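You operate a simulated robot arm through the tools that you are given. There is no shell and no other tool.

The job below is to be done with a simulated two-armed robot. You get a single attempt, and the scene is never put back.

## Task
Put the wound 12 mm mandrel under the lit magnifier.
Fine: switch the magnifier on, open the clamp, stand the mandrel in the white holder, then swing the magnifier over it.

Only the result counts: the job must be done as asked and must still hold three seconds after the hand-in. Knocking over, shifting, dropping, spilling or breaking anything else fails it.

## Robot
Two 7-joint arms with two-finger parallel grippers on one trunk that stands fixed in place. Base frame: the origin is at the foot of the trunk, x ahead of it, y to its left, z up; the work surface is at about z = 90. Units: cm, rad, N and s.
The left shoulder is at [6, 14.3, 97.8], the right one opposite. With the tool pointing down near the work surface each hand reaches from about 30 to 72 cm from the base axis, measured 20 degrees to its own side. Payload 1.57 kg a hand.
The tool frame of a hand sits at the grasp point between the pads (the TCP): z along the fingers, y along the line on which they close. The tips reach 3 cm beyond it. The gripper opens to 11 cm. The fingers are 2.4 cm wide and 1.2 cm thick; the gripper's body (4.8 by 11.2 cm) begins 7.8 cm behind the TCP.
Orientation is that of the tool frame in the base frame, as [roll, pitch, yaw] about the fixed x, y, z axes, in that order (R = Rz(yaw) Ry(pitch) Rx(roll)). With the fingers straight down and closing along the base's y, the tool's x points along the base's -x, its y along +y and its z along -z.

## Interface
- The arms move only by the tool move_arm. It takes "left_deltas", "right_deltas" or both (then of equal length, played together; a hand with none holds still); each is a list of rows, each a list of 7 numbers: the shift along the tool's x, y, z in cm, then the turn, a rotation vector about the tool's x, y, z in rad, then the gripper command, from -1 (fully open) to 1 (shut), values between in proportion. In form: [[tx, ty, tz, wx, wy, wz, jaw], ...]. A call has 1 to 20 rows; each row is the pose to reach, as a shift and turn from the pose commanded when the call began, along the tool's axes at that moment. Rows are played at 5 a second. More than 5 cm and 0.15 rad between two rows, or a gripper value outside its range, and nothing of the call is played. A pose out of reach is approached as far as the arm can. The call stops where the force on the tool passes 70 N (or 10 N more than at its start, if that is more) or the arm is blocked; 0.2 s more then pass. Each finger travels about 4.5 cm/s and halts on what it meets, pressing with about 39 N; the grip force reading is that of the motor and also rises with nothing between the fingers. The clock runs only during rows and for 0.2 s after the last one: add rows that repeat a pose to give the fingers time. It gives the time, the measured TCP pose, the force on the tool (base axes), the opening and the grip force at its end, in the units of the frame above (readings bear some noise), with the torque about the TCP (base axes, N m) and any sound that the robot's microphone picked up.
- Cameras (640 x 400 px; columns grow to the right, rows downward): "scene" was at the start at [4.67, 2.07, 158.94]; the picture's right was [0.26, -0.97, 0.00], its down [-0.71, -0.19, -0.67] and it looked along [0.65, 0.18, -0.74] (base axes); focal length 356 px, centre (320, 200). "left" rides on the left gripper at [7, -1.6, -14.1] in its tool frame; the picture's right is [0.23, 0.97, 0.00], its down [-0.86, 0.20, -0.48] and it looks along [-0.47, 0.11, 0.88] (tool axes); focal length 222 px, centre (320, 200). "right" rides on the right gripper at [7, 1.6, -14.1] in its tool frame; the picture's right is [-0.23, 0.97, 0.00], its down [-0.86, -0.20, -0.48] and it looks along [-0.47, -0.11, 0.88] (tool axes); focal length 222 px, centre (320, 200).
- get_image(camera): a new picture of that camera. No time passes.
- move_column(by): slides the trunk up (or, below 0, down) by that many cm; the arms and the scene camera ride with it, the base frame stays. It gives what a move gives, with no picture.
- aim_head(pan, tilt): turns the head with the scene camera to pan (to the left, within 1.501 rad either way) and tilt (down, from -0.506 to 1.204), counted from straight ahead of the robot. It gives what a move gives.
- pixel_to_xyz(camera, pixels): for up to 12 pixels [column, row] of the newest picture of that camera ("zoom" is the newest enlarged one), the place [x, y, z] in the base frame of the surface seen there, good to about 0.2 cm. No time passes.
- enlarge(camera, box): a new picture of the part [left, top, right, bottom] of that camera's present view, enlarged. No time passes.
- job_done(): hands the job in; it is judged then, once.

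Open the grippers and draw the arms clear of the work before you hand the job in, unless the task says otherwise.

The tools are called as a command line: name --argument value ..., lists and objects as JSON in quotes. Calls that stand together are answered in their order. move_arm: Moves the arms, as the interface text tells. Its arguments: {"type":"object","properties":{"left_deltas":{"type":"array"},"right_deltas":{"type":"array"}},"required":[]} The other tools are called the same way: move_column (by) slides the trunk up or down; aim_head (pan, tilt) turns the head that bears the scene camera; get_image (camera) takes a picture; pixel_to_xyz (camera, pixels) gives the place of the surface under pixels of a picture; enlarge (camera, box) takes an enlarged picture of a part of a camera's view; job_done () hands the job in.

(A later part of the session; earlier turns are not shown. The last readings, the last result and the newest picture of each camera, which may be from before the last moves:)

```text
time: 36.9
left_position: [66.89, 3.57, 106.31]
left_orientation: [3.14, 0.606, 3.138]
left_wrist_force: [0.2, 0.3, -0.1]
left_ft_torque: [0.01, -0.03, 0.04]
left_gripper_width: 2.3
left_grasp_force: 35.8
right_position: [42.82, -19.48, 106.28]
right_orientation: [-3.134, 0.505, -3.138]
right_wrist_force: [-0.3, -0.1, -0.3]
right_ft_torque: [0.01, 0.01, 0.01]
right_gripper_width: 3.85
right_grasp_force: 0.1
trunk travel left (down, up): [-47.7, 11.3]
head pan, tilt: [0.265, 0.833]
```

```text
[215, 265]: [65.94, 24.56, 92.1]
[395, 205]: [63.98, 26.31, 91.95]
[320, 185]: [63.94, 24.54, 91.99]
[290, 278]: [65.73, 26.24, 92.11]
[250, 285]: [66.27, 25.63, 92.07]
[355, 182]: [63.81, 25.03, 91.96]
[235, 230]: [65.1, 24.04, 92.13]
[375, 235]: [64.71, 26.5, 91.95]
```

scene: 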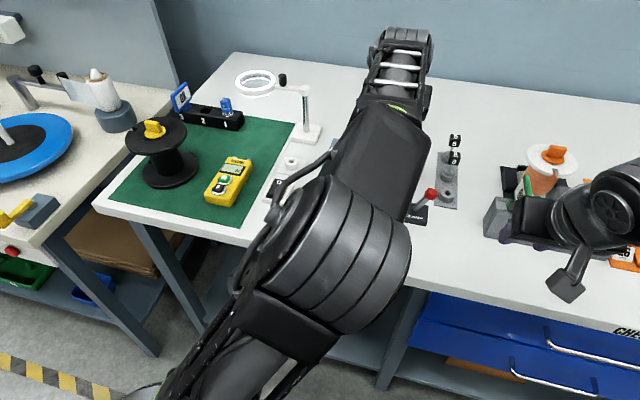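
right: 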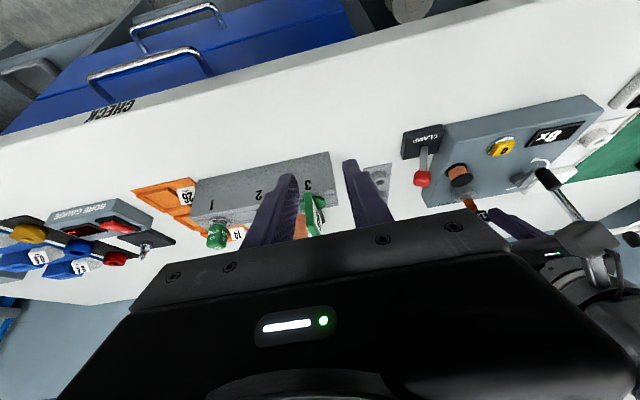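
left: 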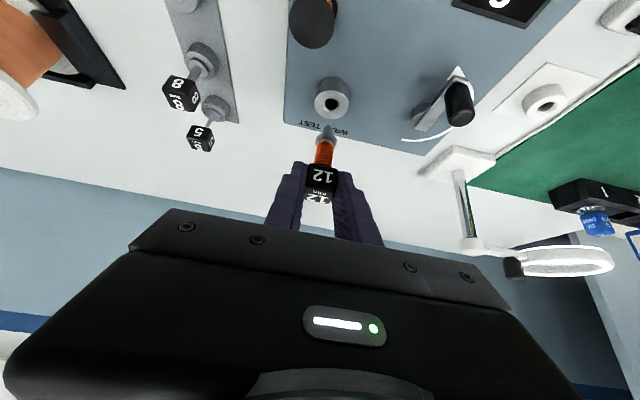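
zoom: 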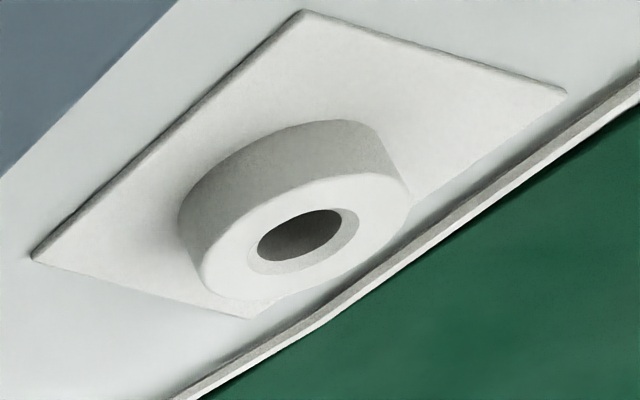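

The holder center is (65.0, 25.4), so the TCP should be at (63.93, 25.54). I'll carry the mandrel across in y first, then pull back in x.

move_arm --left_deltas '[[0, 2.5, 0, 0, 0, 0, 1], [0, 5, 0, 0, 0, 0, 1], [0, 7.5, 0, 0, 0, 0, 1], [0, 10, 0, 0, 0, 0, 1], [0, 12.5, 0, 0, 0, 0, 1], [0.5, 15, -0.35, 0, 0, 0, 1], [1, 17.5, -0.7, 0, 0, 0, 1], [1.8, 20, -1.25, 0, 0, 0, 1], [2.42, 21.97, -1.68, 0, 0, 0, 1], [2.42, 21.97, -1.68, 0, 0, 0, 1]]'

get_image --camera "left"

enlarge --camera "left" --box '[260, 70, 400, 220]'

get_image --camera "scene"

```text
time: 39.1
left_position: [63.85, 25.57, 106.37]
left_orientation: [3.14, 0.607, 3.141]
left_wrist_force: [0.8, 0.4, -0.1]
left_ft_torque: [0.01, 0.0, -0.01]
left_gripper_width: 2.29
left_grasp_force: 35.6
right_position: [42.81, -19.35, 106.25]
right_orientation: [-3.135, 0.506, -3.138]
right_wrist_force: [0.5, -0.7, 0.1]
right_ft_torque: [-0.03, 0.0, -0.02]
right_gripper_width: 3.85
right_grasp_force: 0.0
trunk travel left (down, up): [-47.7, 11.3]
head pan, tilt: [0.265, 0.833]
```

```text
taken
```

left: 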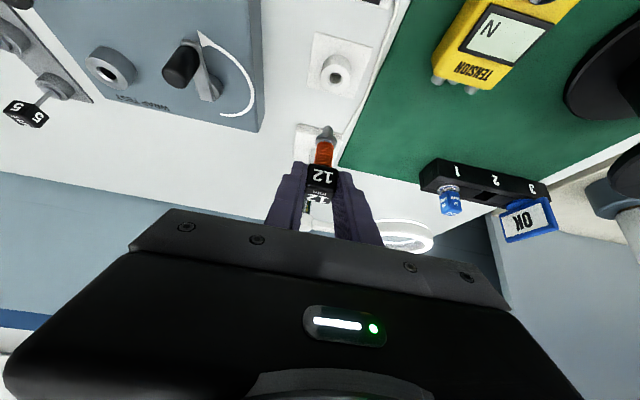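

```text
2.67 times, centred on (330, 145) of left
```

zoom: 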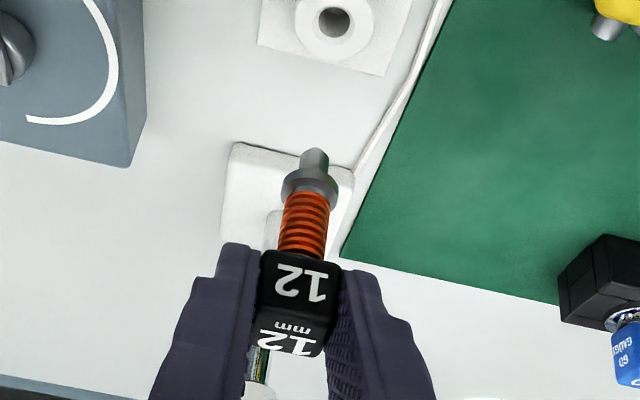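

```text
taken
```

scene: 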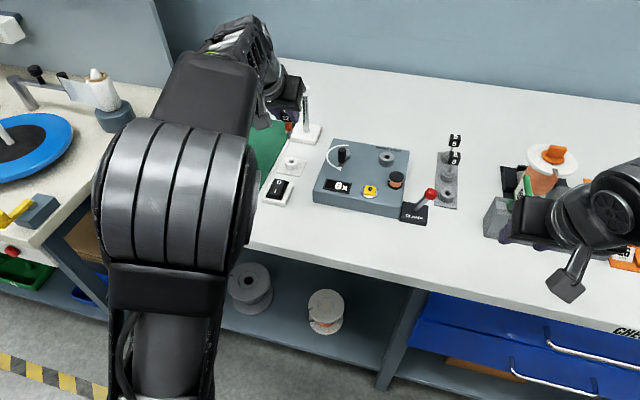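

The hand is at (63.85, 25.57), nearly aligned. I'll lower to about z 100 so that the shank tip hovers just above the rim, then check.

move_arm --left_deltas '[[1.1, -0.02, 1.65, 0, 0, 0, 1], [2.2, -0.02, 3.3, 0, 0, 0, 1], [3.4, -0.02, 5.0, 0, 0, 0, 1], [3.52, -0.02, 5.15, 0, 0, 0, 1], [3.52, -0.02, 5.15, 0, 0, 0, 1]]'

get_image --camera "left"

enlarge --camera "left" --box '[290, 90, 360, 150]'

enlarge --camera "scene" --box '[260, 100, 330, 190]'

```text
time: 40.3
left_position: [63.96, 25.47, 100.17]
left_orientation: [3.14, 0.606, 3.139]
left_wrist_force: [0.7, 0.6, 0.0]
left_ft_torque: [-0.01, 0.02, 0.01]
left_gripper_width: 2.32
left_grasp_force: 35.5
right_position: [42.78, -19.42, 106.3]
right_orientation: [-3.134, 0.506, -3.139]
right_wrist_force: [0.4, -0.1, -0.2]
right_ft_torque: [0.02, -0.02, 0.01]
right_gripper_width: 3.83
right_grasp_force: 0.1
trunk travel left (down, up): [-47.7, 11.3]
head pan, tilt: [0.265, 0.833]
```

```text
taken
```

left: 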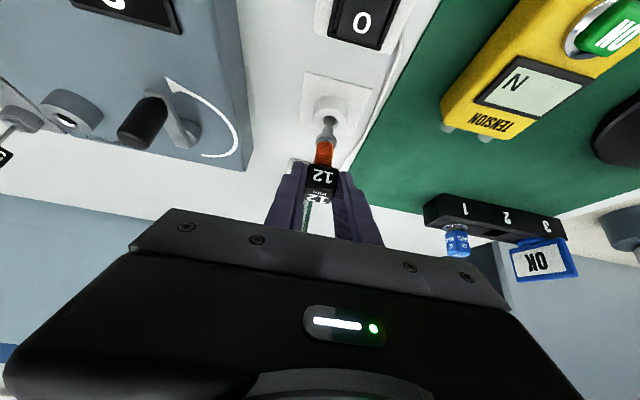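

```text
6.67 times, centred on (325, 120) of left
```

zoom: 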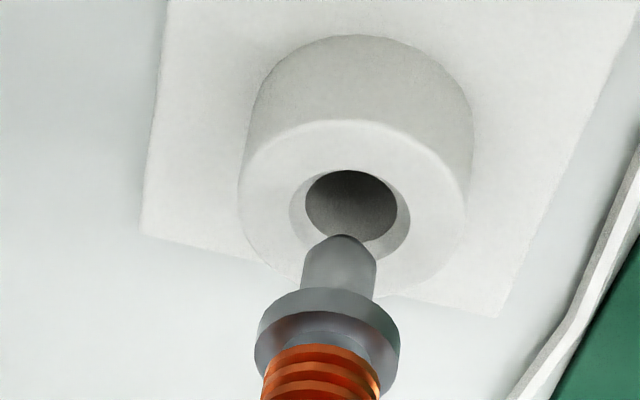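

```text
4.44 times, centred on (295, 145) of scene
```

zoom: 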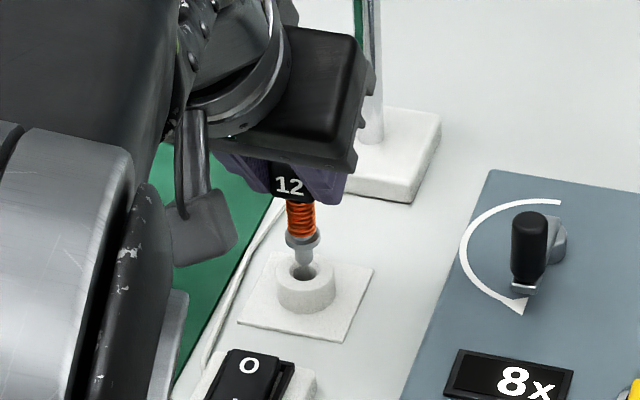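

The shank tip hovers above the bore. I'll measure tip and rim positions to fine-tune before inserting.

pixel_to_xyz --camera "zoom" --pixels '[[303, 262], [303, 255], [303, 240], [290, 268], [322, 272], [306, 290], [306, 258], [306, 305], [282, 280], [331, 280]]'

pixel_to_xyz --camera "left" --pixels '[[327, 126], [327, 130], [325, 136], [326, 120], [312, 118], [343, 118], [327, 110], [318, 128], [336, 128]]'

enlarge --camera "scene" --box '[310, 140, 270, 180]'

```text
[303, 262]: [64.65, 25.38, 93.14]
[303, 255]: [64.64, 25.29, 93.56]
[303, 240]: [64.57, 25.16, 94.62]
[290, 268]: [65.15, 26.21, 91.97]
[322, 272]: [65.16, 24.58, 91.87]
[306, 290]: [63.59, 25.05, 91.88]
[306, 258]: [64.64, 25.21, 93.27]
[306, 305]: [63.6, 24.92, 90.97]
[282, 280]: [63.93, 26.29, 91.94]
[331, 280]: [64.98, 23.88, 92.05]
```

```text
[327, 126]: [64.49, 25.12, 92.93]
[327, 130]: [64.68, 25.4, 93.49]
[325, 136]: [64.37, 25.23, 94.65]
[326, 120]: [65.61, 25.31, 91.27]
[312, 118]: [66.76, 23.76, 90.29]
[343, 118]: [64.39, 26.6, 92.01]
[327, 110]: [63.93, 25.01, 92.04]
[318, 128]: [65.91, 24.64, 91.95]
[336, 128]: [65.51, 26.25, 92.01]
```

```text
refused: the box must be [left, top, right, bottom]
```

Shank axis is at about (65.05, 25.3), matching the bore. I'll lower it slowly into the holder.

move_arm --left_deltas '[[0.28, 0.03, 0.41, 0, 0, 0, 1], [0.57, 0.03, 0.82, 0, 0, 0, 1], [0.8, 0.03, 1.15, 0, 0, 0, 1], [1.03, 0.03, 1.48, 0, 0, 0, 1], [1.14, 0.03, 1.64, 0, 0, 0, 1], [1.14, 0.03, 1.64, 0, 0, 0, 1]]'

enlarge --camera "left" --box '[290, 90, 360, 150]'

enlarge --camera "scene" --box '[260, 100, 330, 190]'

```text
time: 41.7
left_position: [64.02, 25.5, 98.02]
left_orientation: [3.14, 0.608, 3.141]
left_wrist_force: [-0.9, -0.6, -1.3]
left_ft_torque: [-0.04, -0.01, -0.01]
left_gripper_width: 2.31
left_grasp_force: 35.5
right_position: [42.87, -19.4, 106.17]
right_orientation: [-3.135, 0.506, -3.138]
right_wrist_force: [-0.6, -0.3, 0.4]
right_ft_torque: [0.02, 0.02, -0.01]
right_gripper_width: 3.83
right_grasp_force: 0.1
trunk travel left (down, up): [-47.7, 11.3]
head pan, tilt: [0.265, 0.833]
```

```text
6.67 times, centred on (325, 120) of left
```

zoom: 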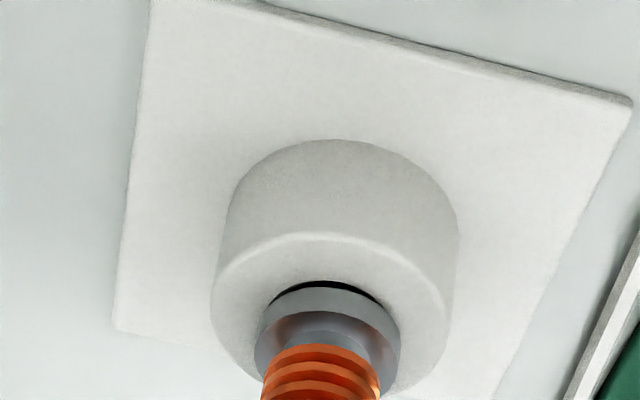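

```text
4.44 times, centred on (295, 145) of scene
```

zoom: 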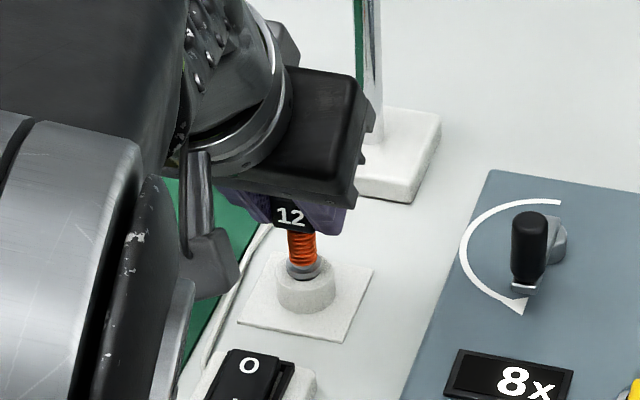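

The shank is inside the bore with the collar nearly at the rim and no contact force. I'll lower slightly further to seat it.

move_arm --left_deltas '[[0.06, 0, 0.08, 0, 0, 0, 1], [0.11, 0, 0.16, 0, 0, 0, 1], [0.17, 0, 0.25, 0, 0, 0, 1], [0.17, 0, 0.25, 0, 0, 0, 1]]'

enlarge --camera "left" --box '[290, 90, 360, 150]'

```text
time: 42.7
left_position: [63.98, 25.44, 97.9]
left_orientation: [3.139, 0.607, -3.141]
left_wrist_force: [-0.2, 0.2, 7.1]
left_ft_torque: [-0.02, 0.01, -0.01]
left_gripper_width: 2.3
left_grasp_force: 35.3
right_position: [42.68, -19.35, 106.26]
right_orientation: [-3.136, 0.507, -3.137]
right_wrist_force: [1.1, -0.9, 0.1]
right_ft_torque: [0.02, 0.0, 0.02]
right_gripper_width: 3.85
right_grasp_force: 0.0
trunk travel left (down, up): [-47.7, 11.3]
head pan, tilt: [0.265, 0.833]
```

```text
6.67 times, centred on (325, 120) of left
```

zoom: 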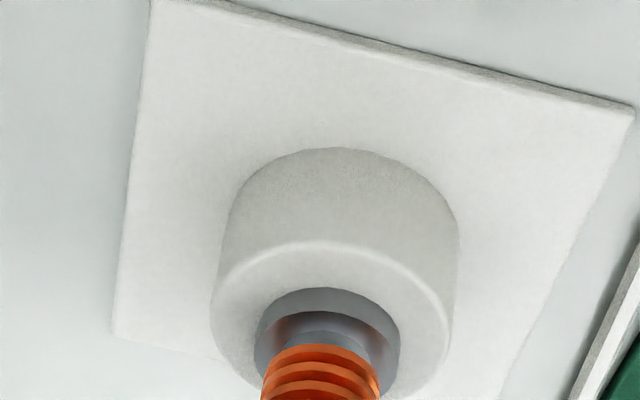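

It is seated (7 N contact, gap closed). I'll open the gripper and look.

move_arm --left_deltas '[[-0.03, 0, -0.05, 0, 0, 0, 0.7], [-0.03, 0, -0.05, 0, 0, 0, 0.4], [-0.03, 0, -0.05, 0, 0, 0, 0.2], [-0.03, 0, -0.05, 0, 0, 0, 0.2]]'

enlarge --camera "left" --box '[230, 90, 410, 240]'

```text
time: 43.7
left_position: [63.95, 25.55, 97.79]
left_orientation: [3.141, 0.606, 3.139]
left_wrist_force: [0.2, 0.1, 0.5]
left_ft_torque: [0.0, 0.03, 0.0]
left_gripper_width: 4.38
left_grasp_force: 0.1
right_position: [42.87, -19.13, 106.17]
right_orientation: [-3.135, 0.506, -3.138]
right_wrist_force: [-0.4, 0.7, -0.7]
right_ft_torque: [-0.03, -0.01, 0.0]
right_gripper_width: 3.87
right_grasp_force: 0.0
trunk travel left (down, up): [-47.7, 11.3]
head pan, tilt: [0.265, 0.833]
```

```text
2.67 times, centred on (320, 165) of left
```

zoom: 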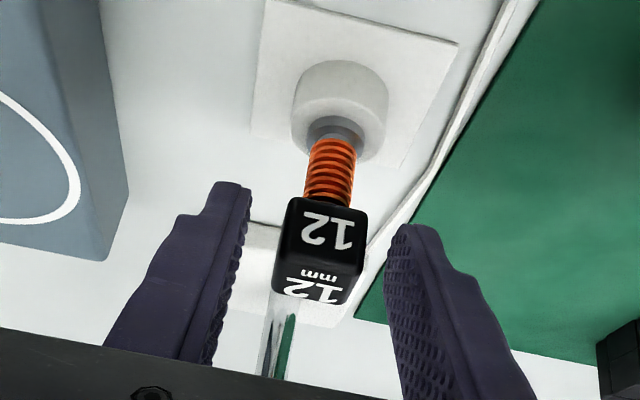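

The mandrel stands freely in the white holder. I'll withdraw along the finger axis.

move_arm --left_deltas '[[0, 0, -2, 0, 0, 0, 0.2], [0, 0, -4.5, 0, 0, 0, 0.2], [0, 0, -7, 0, 0, 0, 0.2], [0, 0, -10, 0, 0, 0, 0.2], [0, 0, -10, 0, 0, 0, 0.2]]'

get_image --camera "left"

get_image --camera "scene"

```text
time: 44.9
left_position: [58.29, 25.42, 106.08]
left_orientation: [3.138, 0.606, -3.141]
left_wrist_force: [0.7, 0.9, -0.2]
left_ft_torque: [0.01, -0.03, 0.01]
left_gripper_width: 4.41
left_grasp_force: 0.0
right_position: [42.73, -19.36, 106.15]
right_orientation: [-3.135, 0.508, -3.137]
right_wrist_force: [0.3, -0.6, 0.7]
right_ft_torque: [0.0, 0.03, 0.01]
right_gripper_width: 3.86
right_grasp_force: 0.1
trunk travel left (down, up): [-47.7, 11.3]
head pan, tilt: [0.265, 0.833]
```

```text
taken
```

left: 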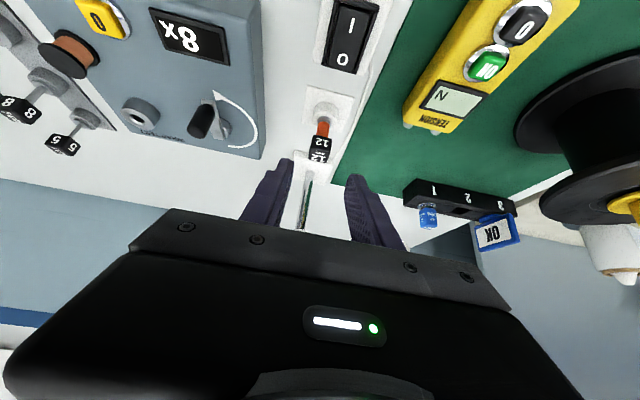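

```text
taken
```

scene: 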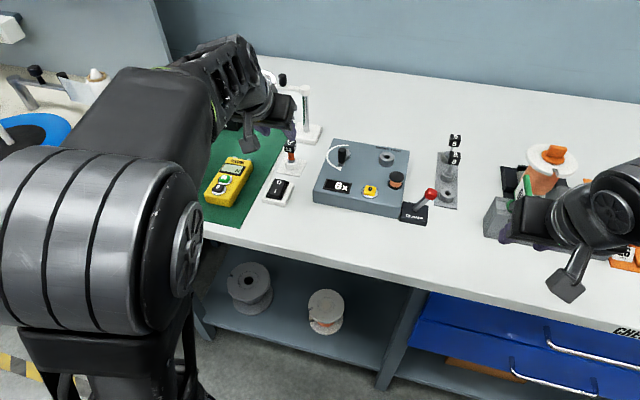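

The mandrel stands upright in the holder. I'll raise the trunk 10 cm so the left hand can reach the magnifier's handle.

move_column --by 10

get_image --camera "scene"

enlarge --camera "scene" --box '[220, 90, 330, 180]'

get_image --camera "left"

```text
time: 46.3
left_position: [58.25, 25.46, 116.17]
left_orientation: [-3.142, 0.605, 3.14]
left_wrist_force: [0.6, 0.2, 0.3]
left_ft_torque: [-0.02, 0.0, -0.03]
left_gripper_width: 4.41
left_grasp_force: 0.0
right_position: [42.74, -19.24, 116.23]
right_orientation: [-3.135, 0.506, -3.139]
right_wrist_force: [1.1, 0.5, 0.0]
right_ft_torque: [0.0, 0.01, -0.01]
right_gripper_width: 3.84
right_grasp_force: 0.1
trunk travel left (down, up): [-57.7, 1.3]
head pan, tilt: [0.265, 0.833]
```

```text
taken
```

scene: 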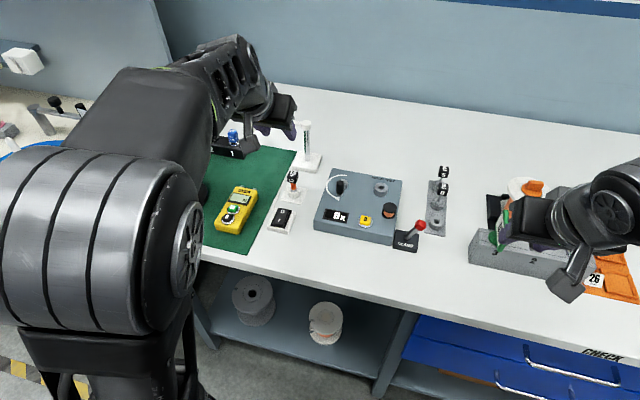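

```text
4.44 times, centred on (275, 135) of scene
```

zoom: 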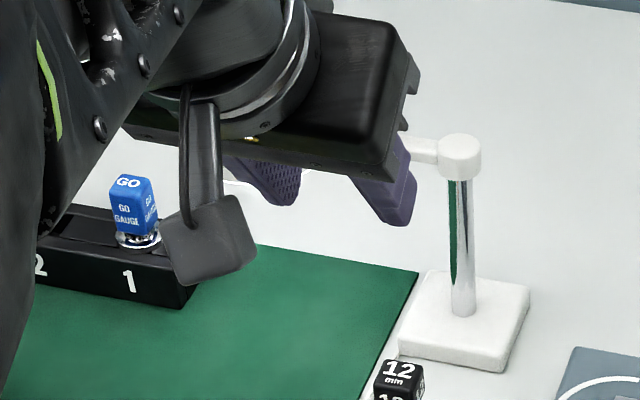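

```text
taken
```

left: 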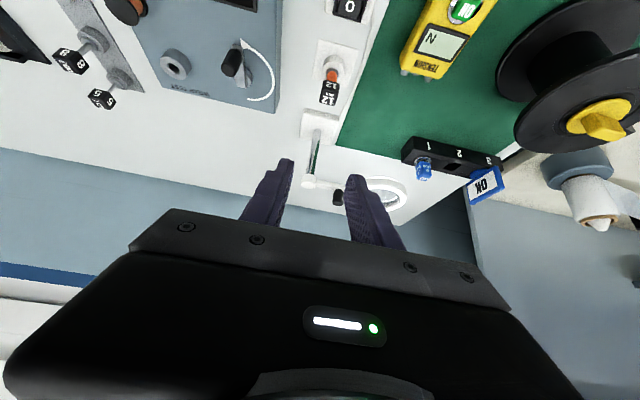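

The left camera shows the handle near (338,197) and the lens ring at (385,193). I'll zoom and measure them.

enlarge --camera "left" --box '[290, 165, 420, 225]'

pixel_to_xyz --camera "left" --pixels '[[338, 194], [338, 200], [338, 204], [309, 182], [322, 184], [340, 187], [404, 195], [390, 181], [380, 208], [385, 193], [374, 185]]'

```text
4.92 times, centred on (355, 195) of left
```

zoom: 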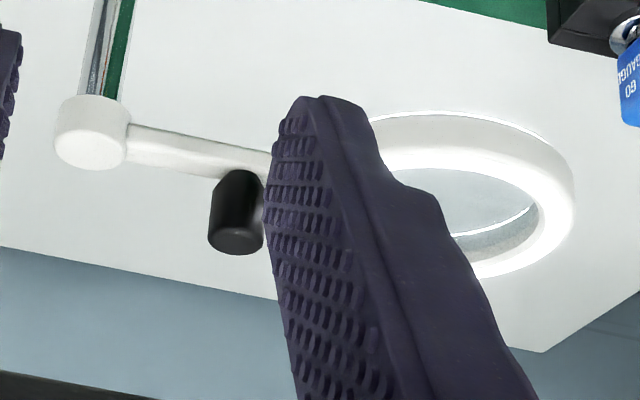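

```text
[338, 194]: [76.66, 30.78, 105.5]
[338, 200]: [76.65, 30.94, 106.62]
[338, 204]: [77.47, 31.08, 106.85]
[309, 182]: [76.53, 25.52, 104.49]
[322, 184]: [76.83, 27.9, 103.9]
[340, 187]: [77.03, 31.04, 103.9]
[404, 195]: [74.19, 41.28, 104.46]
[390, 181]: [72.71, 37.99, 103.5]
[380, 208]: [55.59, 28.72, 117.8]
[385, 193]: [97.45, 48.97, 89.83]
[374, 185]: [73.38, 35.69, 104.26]
```

The handle axis is about (77.3, 30.7), top z 106.9, and the bar top is z≈104.4. I'll tilt slightly more and move to a pre-grasp point 6 cm behind the handle.

move_arm --left_deltas '[[-2.3, 1.3, 2.7, 0, -0.03, 0, 0.4], [-4.6, 2.6, 5.5, 0, -0.06, 0, 0.4], [-6.9, 3.9, 8.2, 0, -0.095, 0, 0.4], [-9.1, 5.24, 10.93, 0, -0.095, 0, 0.4], [-9.1, 5.24, 10.93, 0, -0.095, 0, 0.4]]'

get_image --camera "left"

get_image --camera "scene"

enlarge --camera "left" --box '[240, 120, 400, 240]'

```text
time: 47.5
left_position: [67.8, 28.84, 113.37]
left_orientation: [3.137, 0.691, 3.136]
left_wrist_force: [0.3, -0.9, -0.7]
left_ft_torque: [0.03, 0.04, 0.03]
left_gripper_width: 3.31
left_grasp_force: 0.0
left hand out of reach, approached as far as the arm can: row 3, 4, 5
right_position: [42.79, -19.28, 116.32]
right_orientation: [-3.136, 0.506, -3.138]
right_wrist_force: [0.9, -1.0, 0.4]
right_ft_torque: [0.05, 0.0, 0.03]
right_gripper_width: 3.86
right_grasp_force: 0.0
trunk travel left (down, up): [-57.7, 1.3]
head pan, tilt: [0.265, 0.833]
```

```text
taken
```

left: 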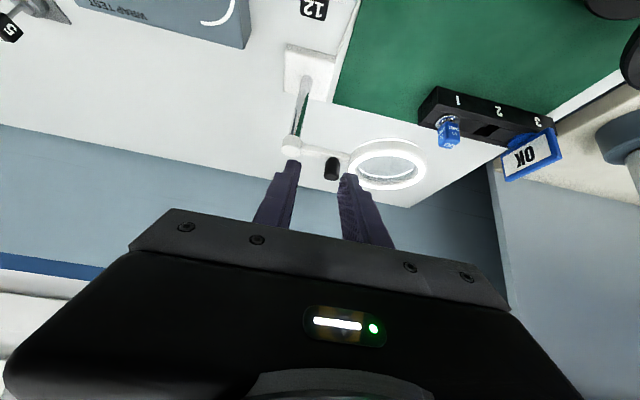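

```text
taken
```

scene: 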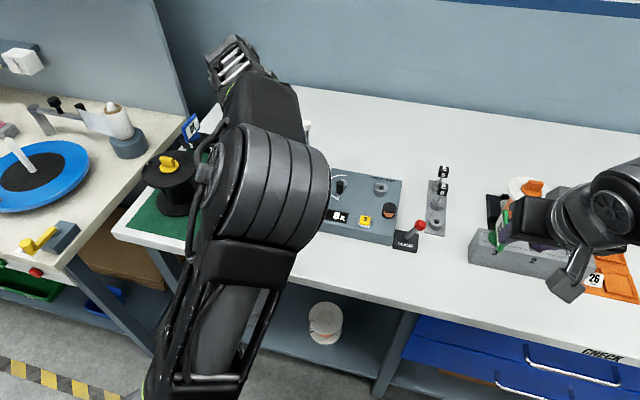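

```text
3.33 times, centred on (320, 180) of left
```

zoom: 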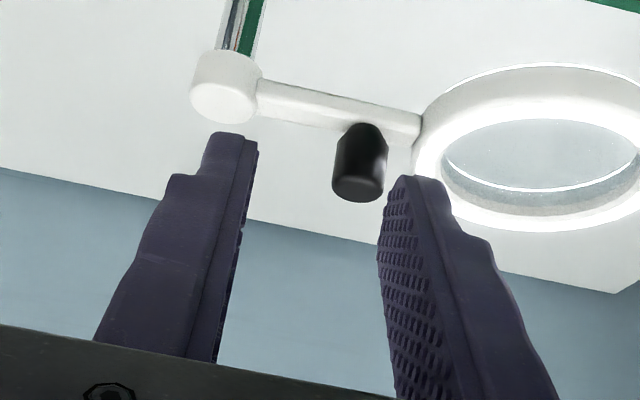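

The arm ran out of reach at (67.8, 28.8, 113.4) with this tilt. I'll tilt the hand to about 1.1 rad, which draws the wrist in, while coming down slightly.

move_arm --left_deltas '[[0, 0.4, 0.3, 0, -0.1, 0, 0.5], [0, 0.8, 0.8, 0, -0.2, 0, 0.5], [-0.1, 1.2, 1.6, 0, -0.3, 0, 0.5], [-0.17, 1.86, 2.4, 0, -0.41, 0, 0.5], [-0.17, 1.86, 3.25, 0, -0.41, 0, 0.5], [-0.17, 1.86, 3.25, 0, -0.41, 0, 0.5]]'

get_image --camera "left"

get_image --camera "scene"

enlarge --camera "left" --box '[240, 100, 440, 250]'

```text
time: 48.9
left_position: [69.43, 30.84, 111.72]
left_orientation: [3.136, 1.109, 3.138]
left_wrist_force: [0.9, -0.3, -0.1]
left_ft_torque: [0.0, 0.01, 0.0]
left_gripper_width: 2.73
left_grasp_force: 0.1
left hand out of reach, approached as far as the arm can: row 5, 6
right_position: [42.72, -19.29, 116.2]
right_orientation: [-3.135, 0.506, -3.138]
right_wrist_force: [-0.1, 0.2, -0.4]
right_ft_torque: [0.01, -0.01, 0.02]
right_gripper_width: 3.87
right_grasp_force: 0.1
trunk travel left (down, up): [-57.7, 1.3]
head pan, tilt: [0.265, 0.833]
```

```text
taken
```

left: 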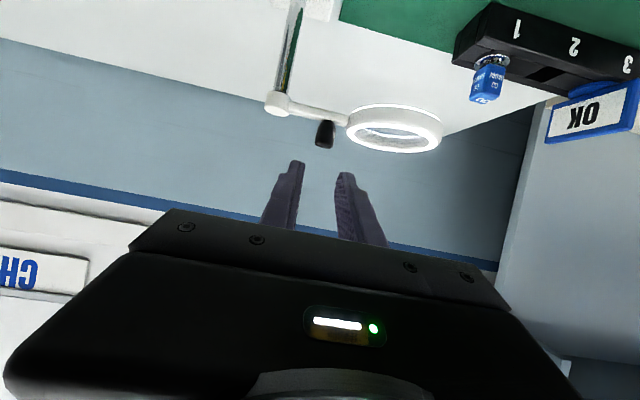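

```text
taken
```

scene: 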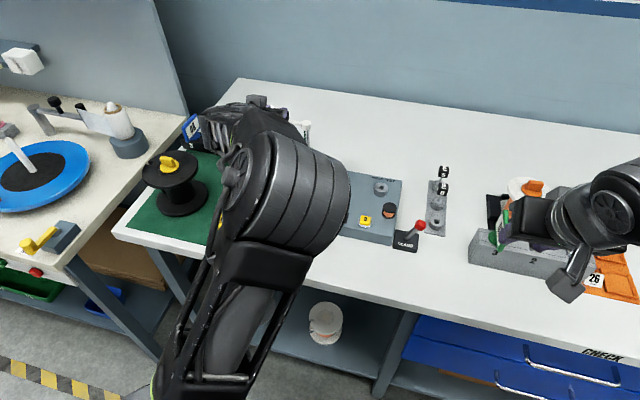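

```text
2.67 times, centred on (340, 175) of left
```

zoom: 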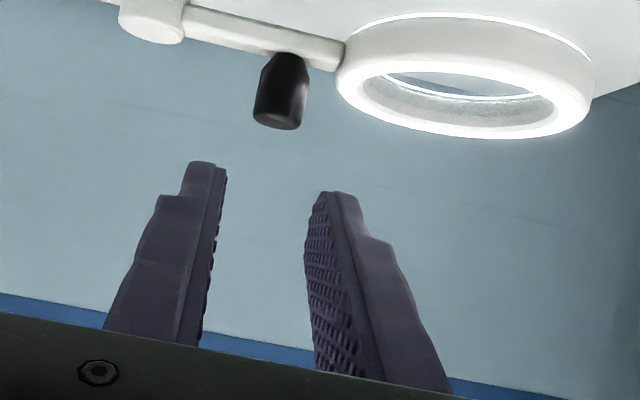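

Still short at (69.4, 30.8, 111.7). Turning the hand outward helped earlier, so I'll yaw the tilted hand +0.4 rad about vertical in place.

move_arm --left_deltas '[[0, 0, -0.5, -0.12, 0, -0.06, 0.5], [0, 0, -0.5, -0.24, 0, -0.12, 0.5], [0, 0, -0.5, -0.36, 0, -0.18, 0.5], [0, 0, 0, -0.36, 0, -0.18, 0.5], [0, 0, 0, -0.36, 0, -0.18, 0.5]]'

get_image --camera "scene"

pixel_to_xyz --camera "scene" --pixels '[[240, 190], [290, 170], [320, 200], [250, 250], [200, 330], [240, 120], [280, 130]]'

```text
time: 50.1
left_position: [69.46, 30.82, 111.89]
left_orientation: [3.14, 1.112, -2.739]
left_wrist_force: [-1.2, 0.2, -0.1]
left_ft_torque: [0.01, 0.02, 0.04]
left_gripper_width: 2.75
left_grasp_force: 0.2
right_position: [42.64, -19.34, 116.15]
right_orientation: [-3.133, 0.507, -3.137]
right_wrist_force: [0.3, -0.5, 0.9]
right_ft_torque: [-0.02, 0.01, -0.01]
right_gripper_width: 3.85
right_grasp_force: 0.1
trunk travel left (down, up): [-57.7, 1.3]
head pan, tilt: [0.265, 0.833]
```

```text
taken
```

scene: 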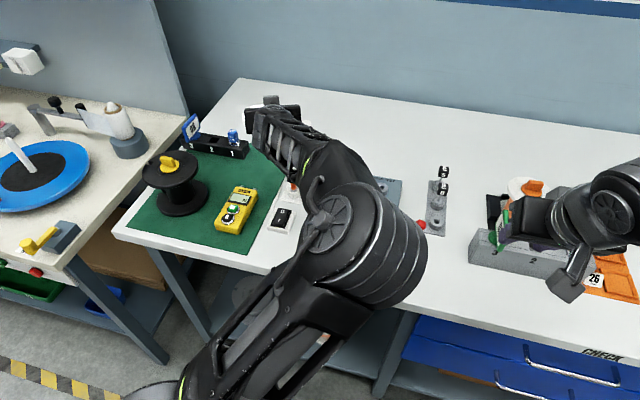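

```text
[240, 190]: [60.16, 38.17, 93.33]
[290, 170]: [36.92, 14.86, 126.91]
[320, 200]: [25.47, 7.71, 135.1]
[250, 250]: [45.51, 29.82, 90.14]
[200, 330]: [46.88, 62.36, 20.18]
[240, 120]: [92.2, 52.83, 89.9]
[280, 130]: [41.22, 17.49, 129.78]
```

That pose is now fully reached. I'll move to a pre-grasp point about 5 cm behind the handle along this new direction.

move_arm --left_deltas '[[0.6, -1.1, 0.6, 0, 0, 0, 0.5], [1.2, -2.2, 1.2, 0, 0, 0, 0.5], [1.86, -3.19, 1.87, 0, 0, 0, 0.5], [1.86, -3.19, 1.87, 0, 0, 0, 0.5]]'

get_image --camera "left"

enlarge --camera "left" --box '[240, 100, 440, 250]'

```text
time: 51.1
left_position: [71.41, 28.19, 109.39]
left_orientation: [3.14, 1.11, -2.74]
left_wrist_force: [0.4, -0.2, -0.2]
left_ft_torque: [0.01, -0.01, -0.03]
left_gripper_width: 2.76
left_grasp_force: 0.0
right_position: [42.68, -19.3, 116.29]
right_orientation: [-3.132, 0.506, -3.138]
right_wrist_force: [0.1, -0.6, -0.9]
right_ft_torque: [-0.01, 0.02, 0.0]
right_gripper_width: 3.85
right_grasp_force: 0.2
trunk travel left (down, up): [-57.7, 1.3]
head pan, tilt: [0.265, 0.833]
```

```text
taken
```

left: 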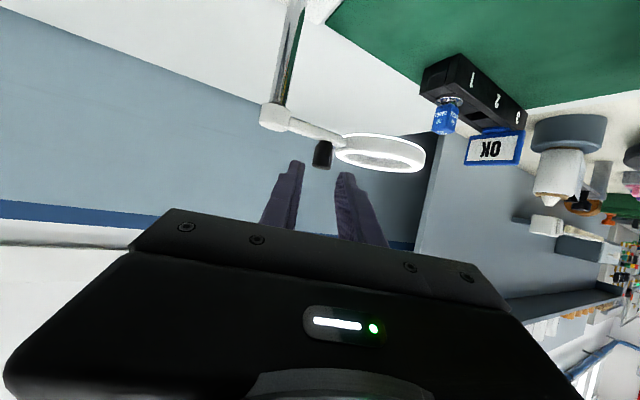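

```text
2.67 times, centred on (340, 175) of left
```

zoom: 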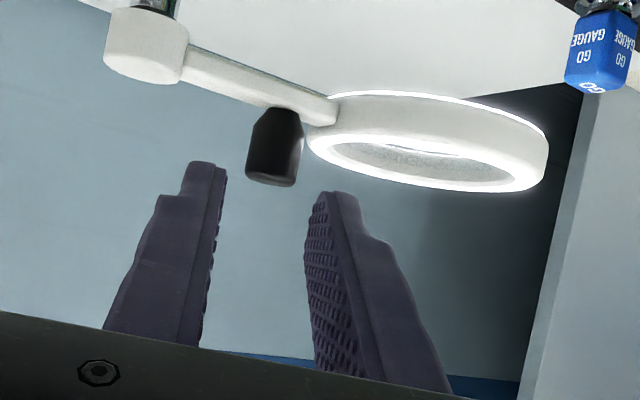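

Reached with no flag, and the handle lies between the finger lines. I'll measure the handle, bar and ring from here.

pixel_to_xyz --camera "zoom" --pixels '[[275, 150], [270, 182], [250, 150], [300, 150], [278, 118], [230, 80], [310, 105], [145, 60], [330, 130], [340, 150], [220, 170], [320, 200]]'

```text
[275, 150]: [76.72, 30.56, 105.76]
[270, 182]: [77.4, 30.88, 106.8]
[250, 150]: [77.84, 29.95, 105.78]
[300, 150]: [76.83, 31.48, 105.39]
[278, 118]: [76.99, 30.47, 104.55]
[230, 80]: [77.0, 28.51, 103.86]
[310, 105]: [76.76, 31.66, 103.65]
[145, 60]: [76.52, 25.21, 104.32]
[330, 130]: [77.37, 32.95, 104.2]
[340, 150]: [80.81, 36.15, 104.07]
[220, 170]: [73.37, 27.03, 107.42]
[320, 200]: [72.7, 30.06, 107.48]
```

Handle axis ≈ (77.35, 30.75), about 1.7 cm thick, directly in line. I'll advance 5.1 cm along the finger axis with slightly wider jaws.

move_arm --left_deltas '[[0, 0, 1, 0, 0, 0, 0.4], [0, 0, 2.2, 0, 0, 0, 0.4], [-0.05, 0, 3.5, 0, 0, 0, 0.4], [-0.1, 0, 4.5, 0, 0, 0, 0.4], [-0.1, 0, 5.1, 0, 0, 0, 0.4], [-0.1, 0, 5.1, 0, 0, 0, 0.4]]'

enlarge --camera "left" --box '[240, 100, 440, 250]'

get_image --camera "scene"

```text
time: 52.5
left_position: [74.92, 29.58, 107.35]
left_orientation: [-3.141, 1.113, -2.739]
left_wrist_force: [-0.9, -0.2, 0.1]
left_ft_torque: [0.02, -0.02, 0.01]
left_gripper_width: 3.31
left_grasp_force: 0.0
left hand out of reach, approached as far as the arm can: row 4, 5, 6
right_position: [42.9, -19.33, 116.2]
right_orientation: [-3.135, 0.506, -3.138]
right_wrist_force: [-0.5, 0.4, 0.0]
right_ft_torque: [0.0, -0.01, -0.02]
right_gripper_width: 3.85
right_grasp_force: 0.1
trunk travel left (down, up): [-57.7, 1.3]
head pan, tilt: [0.265, 0.833]
```

```text
2.67 times, centred on (340, 175) of left
```

zoom: 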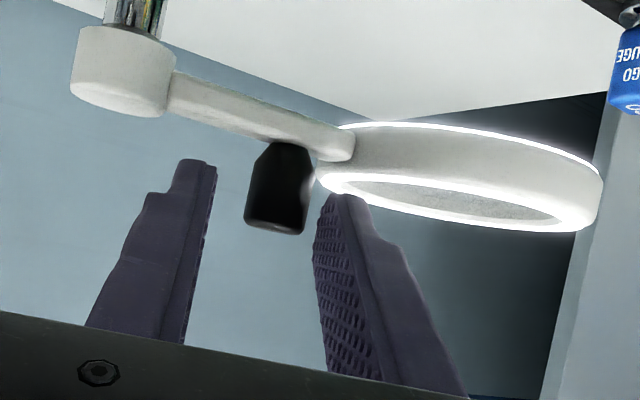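

```text
taken
```

scene: 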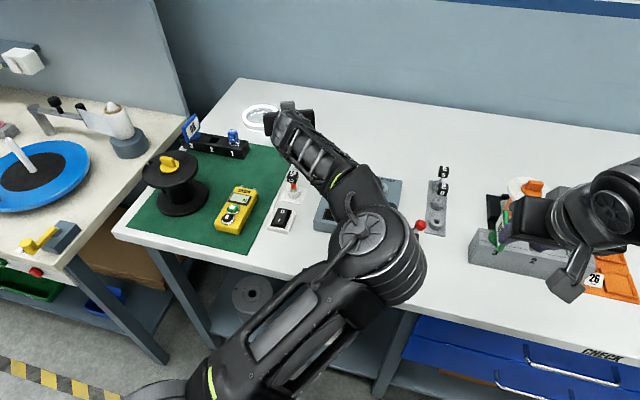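

I'm 0.85 cm short; the tips only just reach the handle's axis. I'll tilt a further 0.14 rad to gain reach and advance.

move_arm --left_deltas '[[0, 0, 0, 0, -0.07, 0, 0.4], [0, 0, 0, 0, -0.14, 0, 0.4], [-0.05, 0, 0.45, 0, -0.14, 0, 0.4], [-0.1, 0, 0.9, 0, -0.14, 0, 0.4], [-0.1, 0, 0.9, 0, -0.14, 0, 0.4]]'

enlarge --camera "left" --box '[240, 100, 440, 250]'

enlarge --camera "scene" --box '[220, 80, 340, 170]'

```text
time: 53.7
left_position: [75.42, 29.64, 107.23]
left_orientation: [3.14, 1.25, -2.74]
left_wrist_force: [0.9, -0.7, -0.6]
left_ft_torque: [0.0, -0.04, 0.01]
left_gripper_width: 3.32
left_grasp_force: 0.0
left hand out of reach, approached as far as the arm can: row 4, 5
right_position: [42.79, -19.28, 116.2]
right_orientation: [-3.135, 0.507, -3.138]
right_wrist_force: [0.4, 0.7, 0.1]
right_ft_torque: [-0.01, -0.02, -0.04]
right_gripper_width: 3.86
right_grasp_force: 0.1
trunk travel left (down, up): [-57.7, 1.3]
head pan, tilt: [0.265, 0.833]
```

```text
2.67 times, centred on (340, 175) of left
```

zoom: 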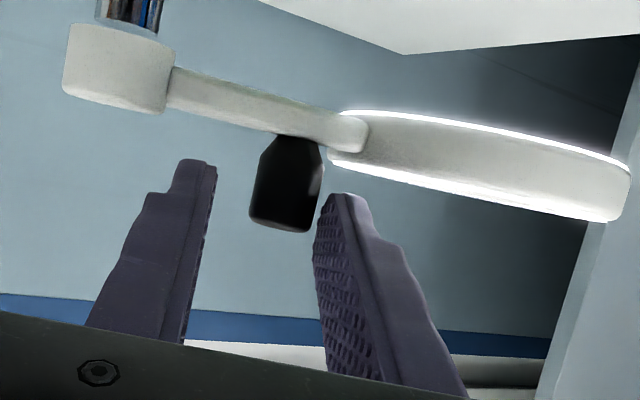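

```text
4.44 times, centred on (280, 125) of scene
```

zoom: 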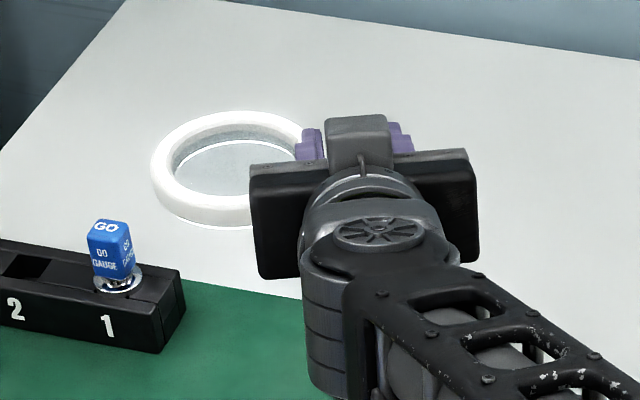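

Now the tips extend past the handle axis; the handle is 0.26 cm off toward the left finger. I'll correct laterally and then close.

move_arm --left_deltas '[[0.15, 0.25, 0, 0, 0, 0, 0.4], [0.15, 0.25, 0, 0, 0, 0, 0.4], [0.15, 0.25, 0, 0, 0, 0, 0.55], [0.15, 0.25, 0, 0, 0, 0, 0.7], [0.15, 0.25, 0, 0, 0, 0, 0.85], [0.15, 0.25, 0, 0, 0, 0, 0.85]]'

enlarge --camera "left" --box '[240, 100, 440, 250]'

```text
time: 55.1
left_position: [75.25, 29.93, 107.08]
left_orientation: [3.141, 1.25, -2.737]
left_wrist_force: [-2.8, 5.5, -0.6]
left_ft_torque: [0.08, 0.09, 0.14]
left_gripper_width: 1.84
left_grasp_force: 31.0
right_position: [42.81, -19.32, 116.32]
right_orientation: [-3.133, 0.506, -3.138]
right_wrist_force: [0.7, 0.0, -1.2]
right_ft_torque: [-0.03, 0.02, 0.02]
right_gripper_width: 3.85
right_grasp_force: 0.0
trunk travel left (down, up): [-57.7, 1.3]
head pan, tilt: [0.265, 0.833]
```

```text
2.67 times, centred on (340, 175) of left
```

zoom: 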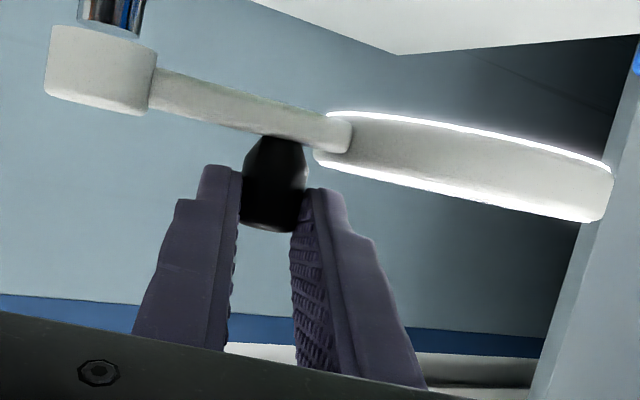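

The handle is gripped (1.84 cm, 31 N). I'll pull it along its arc about the post (77.4, 25.5), radius ≈5.25, through the first 40°, easing the tilt.

move_arm --left_deltas '[[0.137, 0.15, -0.41, 0, 0, 0, 1], [0.274, 0.282, -0.826, 0, 0, 0, 1], [0.42, 0.36, -1.25, 0, 0.02, 0, 1], [0.438, 0.409, -1.659, 0, 0.05, 0, 1], [0.604, 0.377, -2.495, 0, 0.1, 0, 1], [0.768, 0.186, -3.307, 0, 0.15, 0, 1], [0.768, 0.186, -3.307, 0, 0.15, 0, 1]]'

get_image --camera "left"

get_image --camera "scene"

enlarge --camera "scene" --box '[220, 80, 340, 210]'

```text
time: 56.7
left_position: [71.92, 28.91, 107.41]
left_orientation: [-3.141, 1.1, -2.736]
left_wrist_force: [-5.9, 10.8, 4.7]
left_ft_torque: [0.25, -0.04, 0.36]
left_gripper_width: 1.91
left_grasp_force: 32.7
right_position: [42.68, -19.19, 116.35]
right_orientation: [-3.134, 0.507, -3.136]
right_wrist_force: [0.2, 0.5, 0.3]
right_ft_torque: [0.04, -0.01, 0.01]
right_gripper_width: 3.86
right_grasp_force: 0.0
trunk travel left (down, up): [-57.7, 1.3]
head pan, tilt: [0.265, 0.833]
```

```text
taken
```

left: 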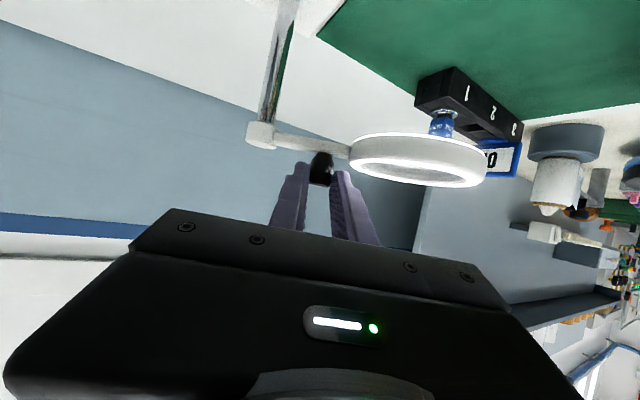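

```text
taken
```

scene: 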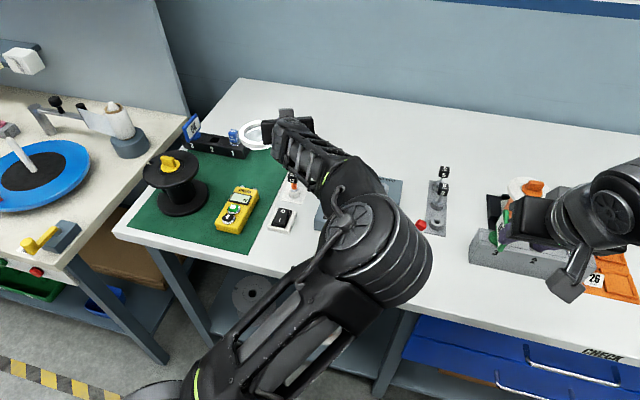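

```text
3.08 times, centred on (280, 145) of scene
```

zoom: 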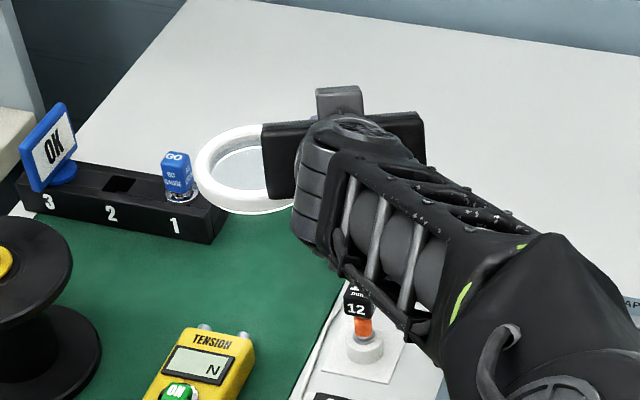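

The magnifier arm is following (about 12 N). I'll verify the ring, post and nearby blue GO gauge positions.

pixel_to_xyz --camera "left" --pixels '[[260, 138], [300, 145], [335, 150], [352, 158], [370, 145], [440, 140], [480, 170], [420, 183], [322, 165], [443, 122], [275, 110]]'

enlarge --camera "left" --box '[230, 90, 430, 240]'

pixel_to_xyz --camera "scene" --pixels '[[233, 133], [242, 125], [236, 142], [294, 180]]'

```text
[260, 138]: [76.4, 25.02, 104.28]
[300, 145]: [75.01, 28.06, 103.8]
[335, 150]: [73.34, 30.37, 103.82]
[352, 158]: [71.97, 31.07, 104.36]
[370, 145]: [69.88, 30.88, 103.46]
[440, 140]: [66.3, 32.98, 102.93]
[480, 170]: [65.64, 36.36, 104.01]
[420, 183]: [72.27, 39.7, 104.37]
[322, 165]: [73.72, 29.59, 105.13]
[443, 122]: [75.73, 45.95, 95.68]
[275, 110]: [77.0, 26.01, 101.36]
```

```text
2.67 times, centred on (330, 165) of left
```

zoom: 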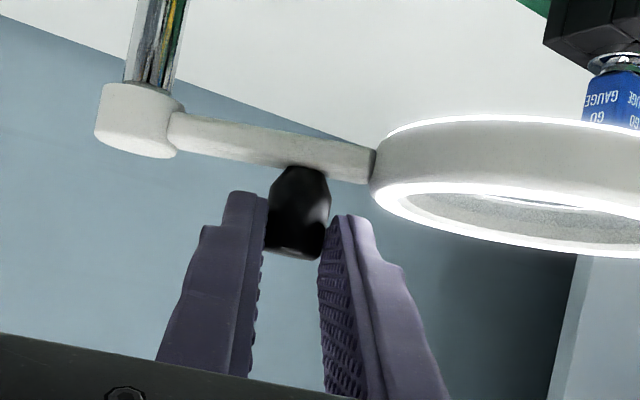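

```text
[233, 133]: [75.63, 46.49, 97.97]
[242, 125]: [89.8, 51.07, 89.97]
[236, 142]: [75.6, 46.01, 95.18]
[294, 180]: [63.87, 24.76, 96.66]
```

The ring center is at about (70.2, 35.3), i.e. 36° of swing, with the post unmoved. The grip slid toward the tips, so I'll open slightly, advance 0.6 cm, and regrip.

move_arm --left_deltas '[[0, 0, 0, 0, 0, 0, 0.5], [0, -0.1, 0, 0, 0, 0, 0.5], [-0.05, -0.1, 0.35, 0, 0, 0, 0.5], [-0.1, -0.1, 0.7, 0, 0, 0, 0.5], [-0.1, -0.1, 0.7, 0, 0, 0, 0.7], [-0.1, -0.1, 0.7, 0, 0, 0, 1], [-0.1, -0.1, 0.7, 0, 0, 0, 1]]'

enlarge --camera "left" --box '[230, 90, 430, 240]'

```text
time: 58.3
left_position: [72.66, 29.22, 107.12]
left_orientation: [3.141, 1.101, -2.733]
left_wrist_force: [-5.7, 13.3, 1.9]
left_ft_torque: [0.45, 0.0, 0.33]
left_gripper_width: 1.95
left_grasp_force: 28.5
right_position: [42.75, -19.15, 116.31]
right_orientation: [-3.132, 0.508, -3.136]
right_wrist_force: [0.4, 0.1, 0.2]
right_ft_torque: [0.01, 0.0, 0.01]
right_gripper_width: 3.85
right_grasp_force: 0.0
trunk travel left (down, up): [-57.7, 1.3]
head pan, tilt: [0.265, 0.833]
```

```text
2.67 times, centred on (330, 165) of left
```

zoom: 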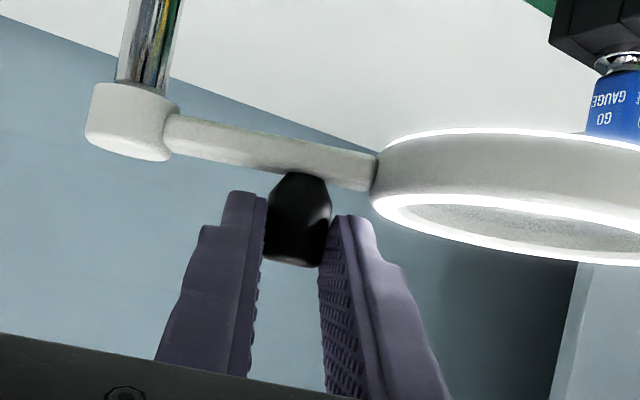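

Gripped again, with some side load. I'll continue the arc to about θ=170° while easing the tilt and relieving the side load.

move_arm --left_deltas '[[0.05, 0.25, -0.1, 0, 0.02, 0, 1], [0.16, 0.1, -0.48, 0, 0.04, 0, 1], [0.314, -0.075, -0.936, 0, 0.08, 0, 1], [0.45, -0.33, -1.37, 0, 0.12, 0, 1], [0.591, -0.62, -1.782, 0, 0.16, 0, 1], [0.7, -0.97, -2.15, 0, 0.2, 0, 1], [0.809, -1.357, -2.492, 0, 0.24, 0, 1], [0.95, -2.095, -2.962, 0, 0.3, 0, 1], [0.95, -2.095, -2.962, 0, 0.3, 0, 1]]'

get_image --camera "left"

get_image --camera "scene"

enlarge --camera "left" --box '[230, 90, 430, 240]'

```text
time: 60.3
left_position: [70.81, 25.29, 107.64]
left_orientation: [-3.139, 0.798, -2.742]
left_wrist_force: [-14.5, -7.1, 1.2]
left_ft_torque: [-0.16, 0.83, -0.39]
left_gripper_width: 1.85
left_grasp_force: 33.0
right_position: [42.65, -19.38, 116.28]
right_orientation: [-3.135, 0.507, -3.138]
right_wrist_force: [0.1, 0.8, 0.1]
right_ft_torque: [0.0, -0.01, 0.02]
right_gripper_width: 3.87
right_grasp_force: 0.0
trunk travel left (down, up): [-57.7, 1.3]
head pan, tilt: [0.265, 0.833]
```

```text
taken
```

left: 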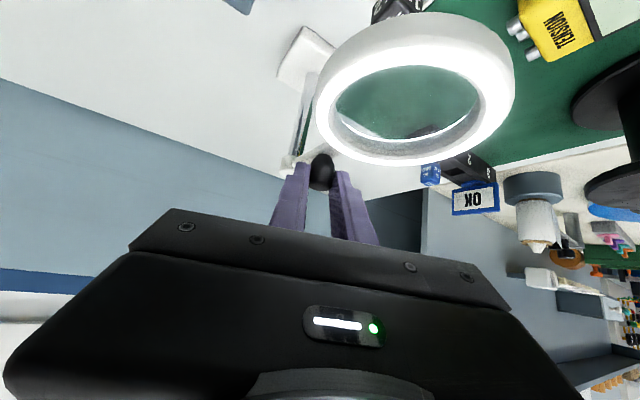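

```text
taken
```

scene: 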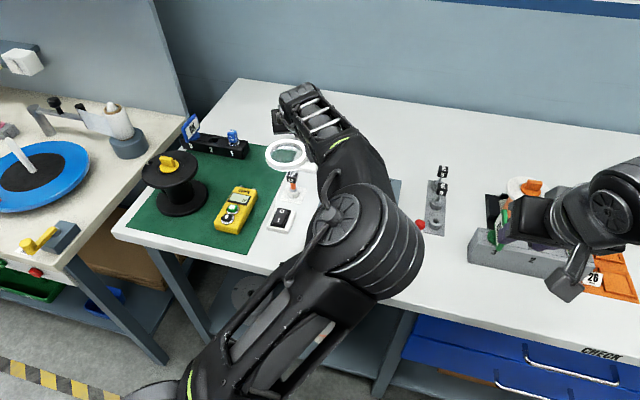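

```text
2.67 times, centred on (330, 165) of left
```

zoom: 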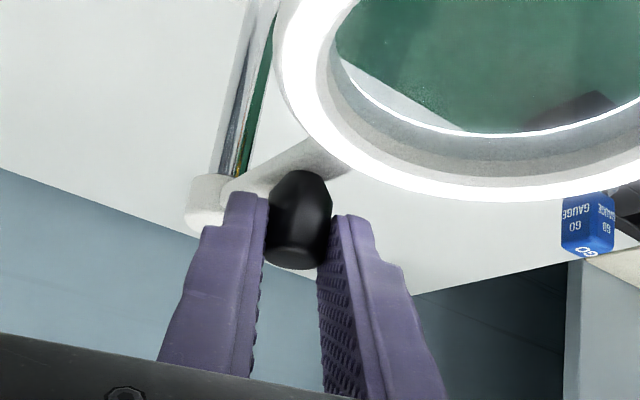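

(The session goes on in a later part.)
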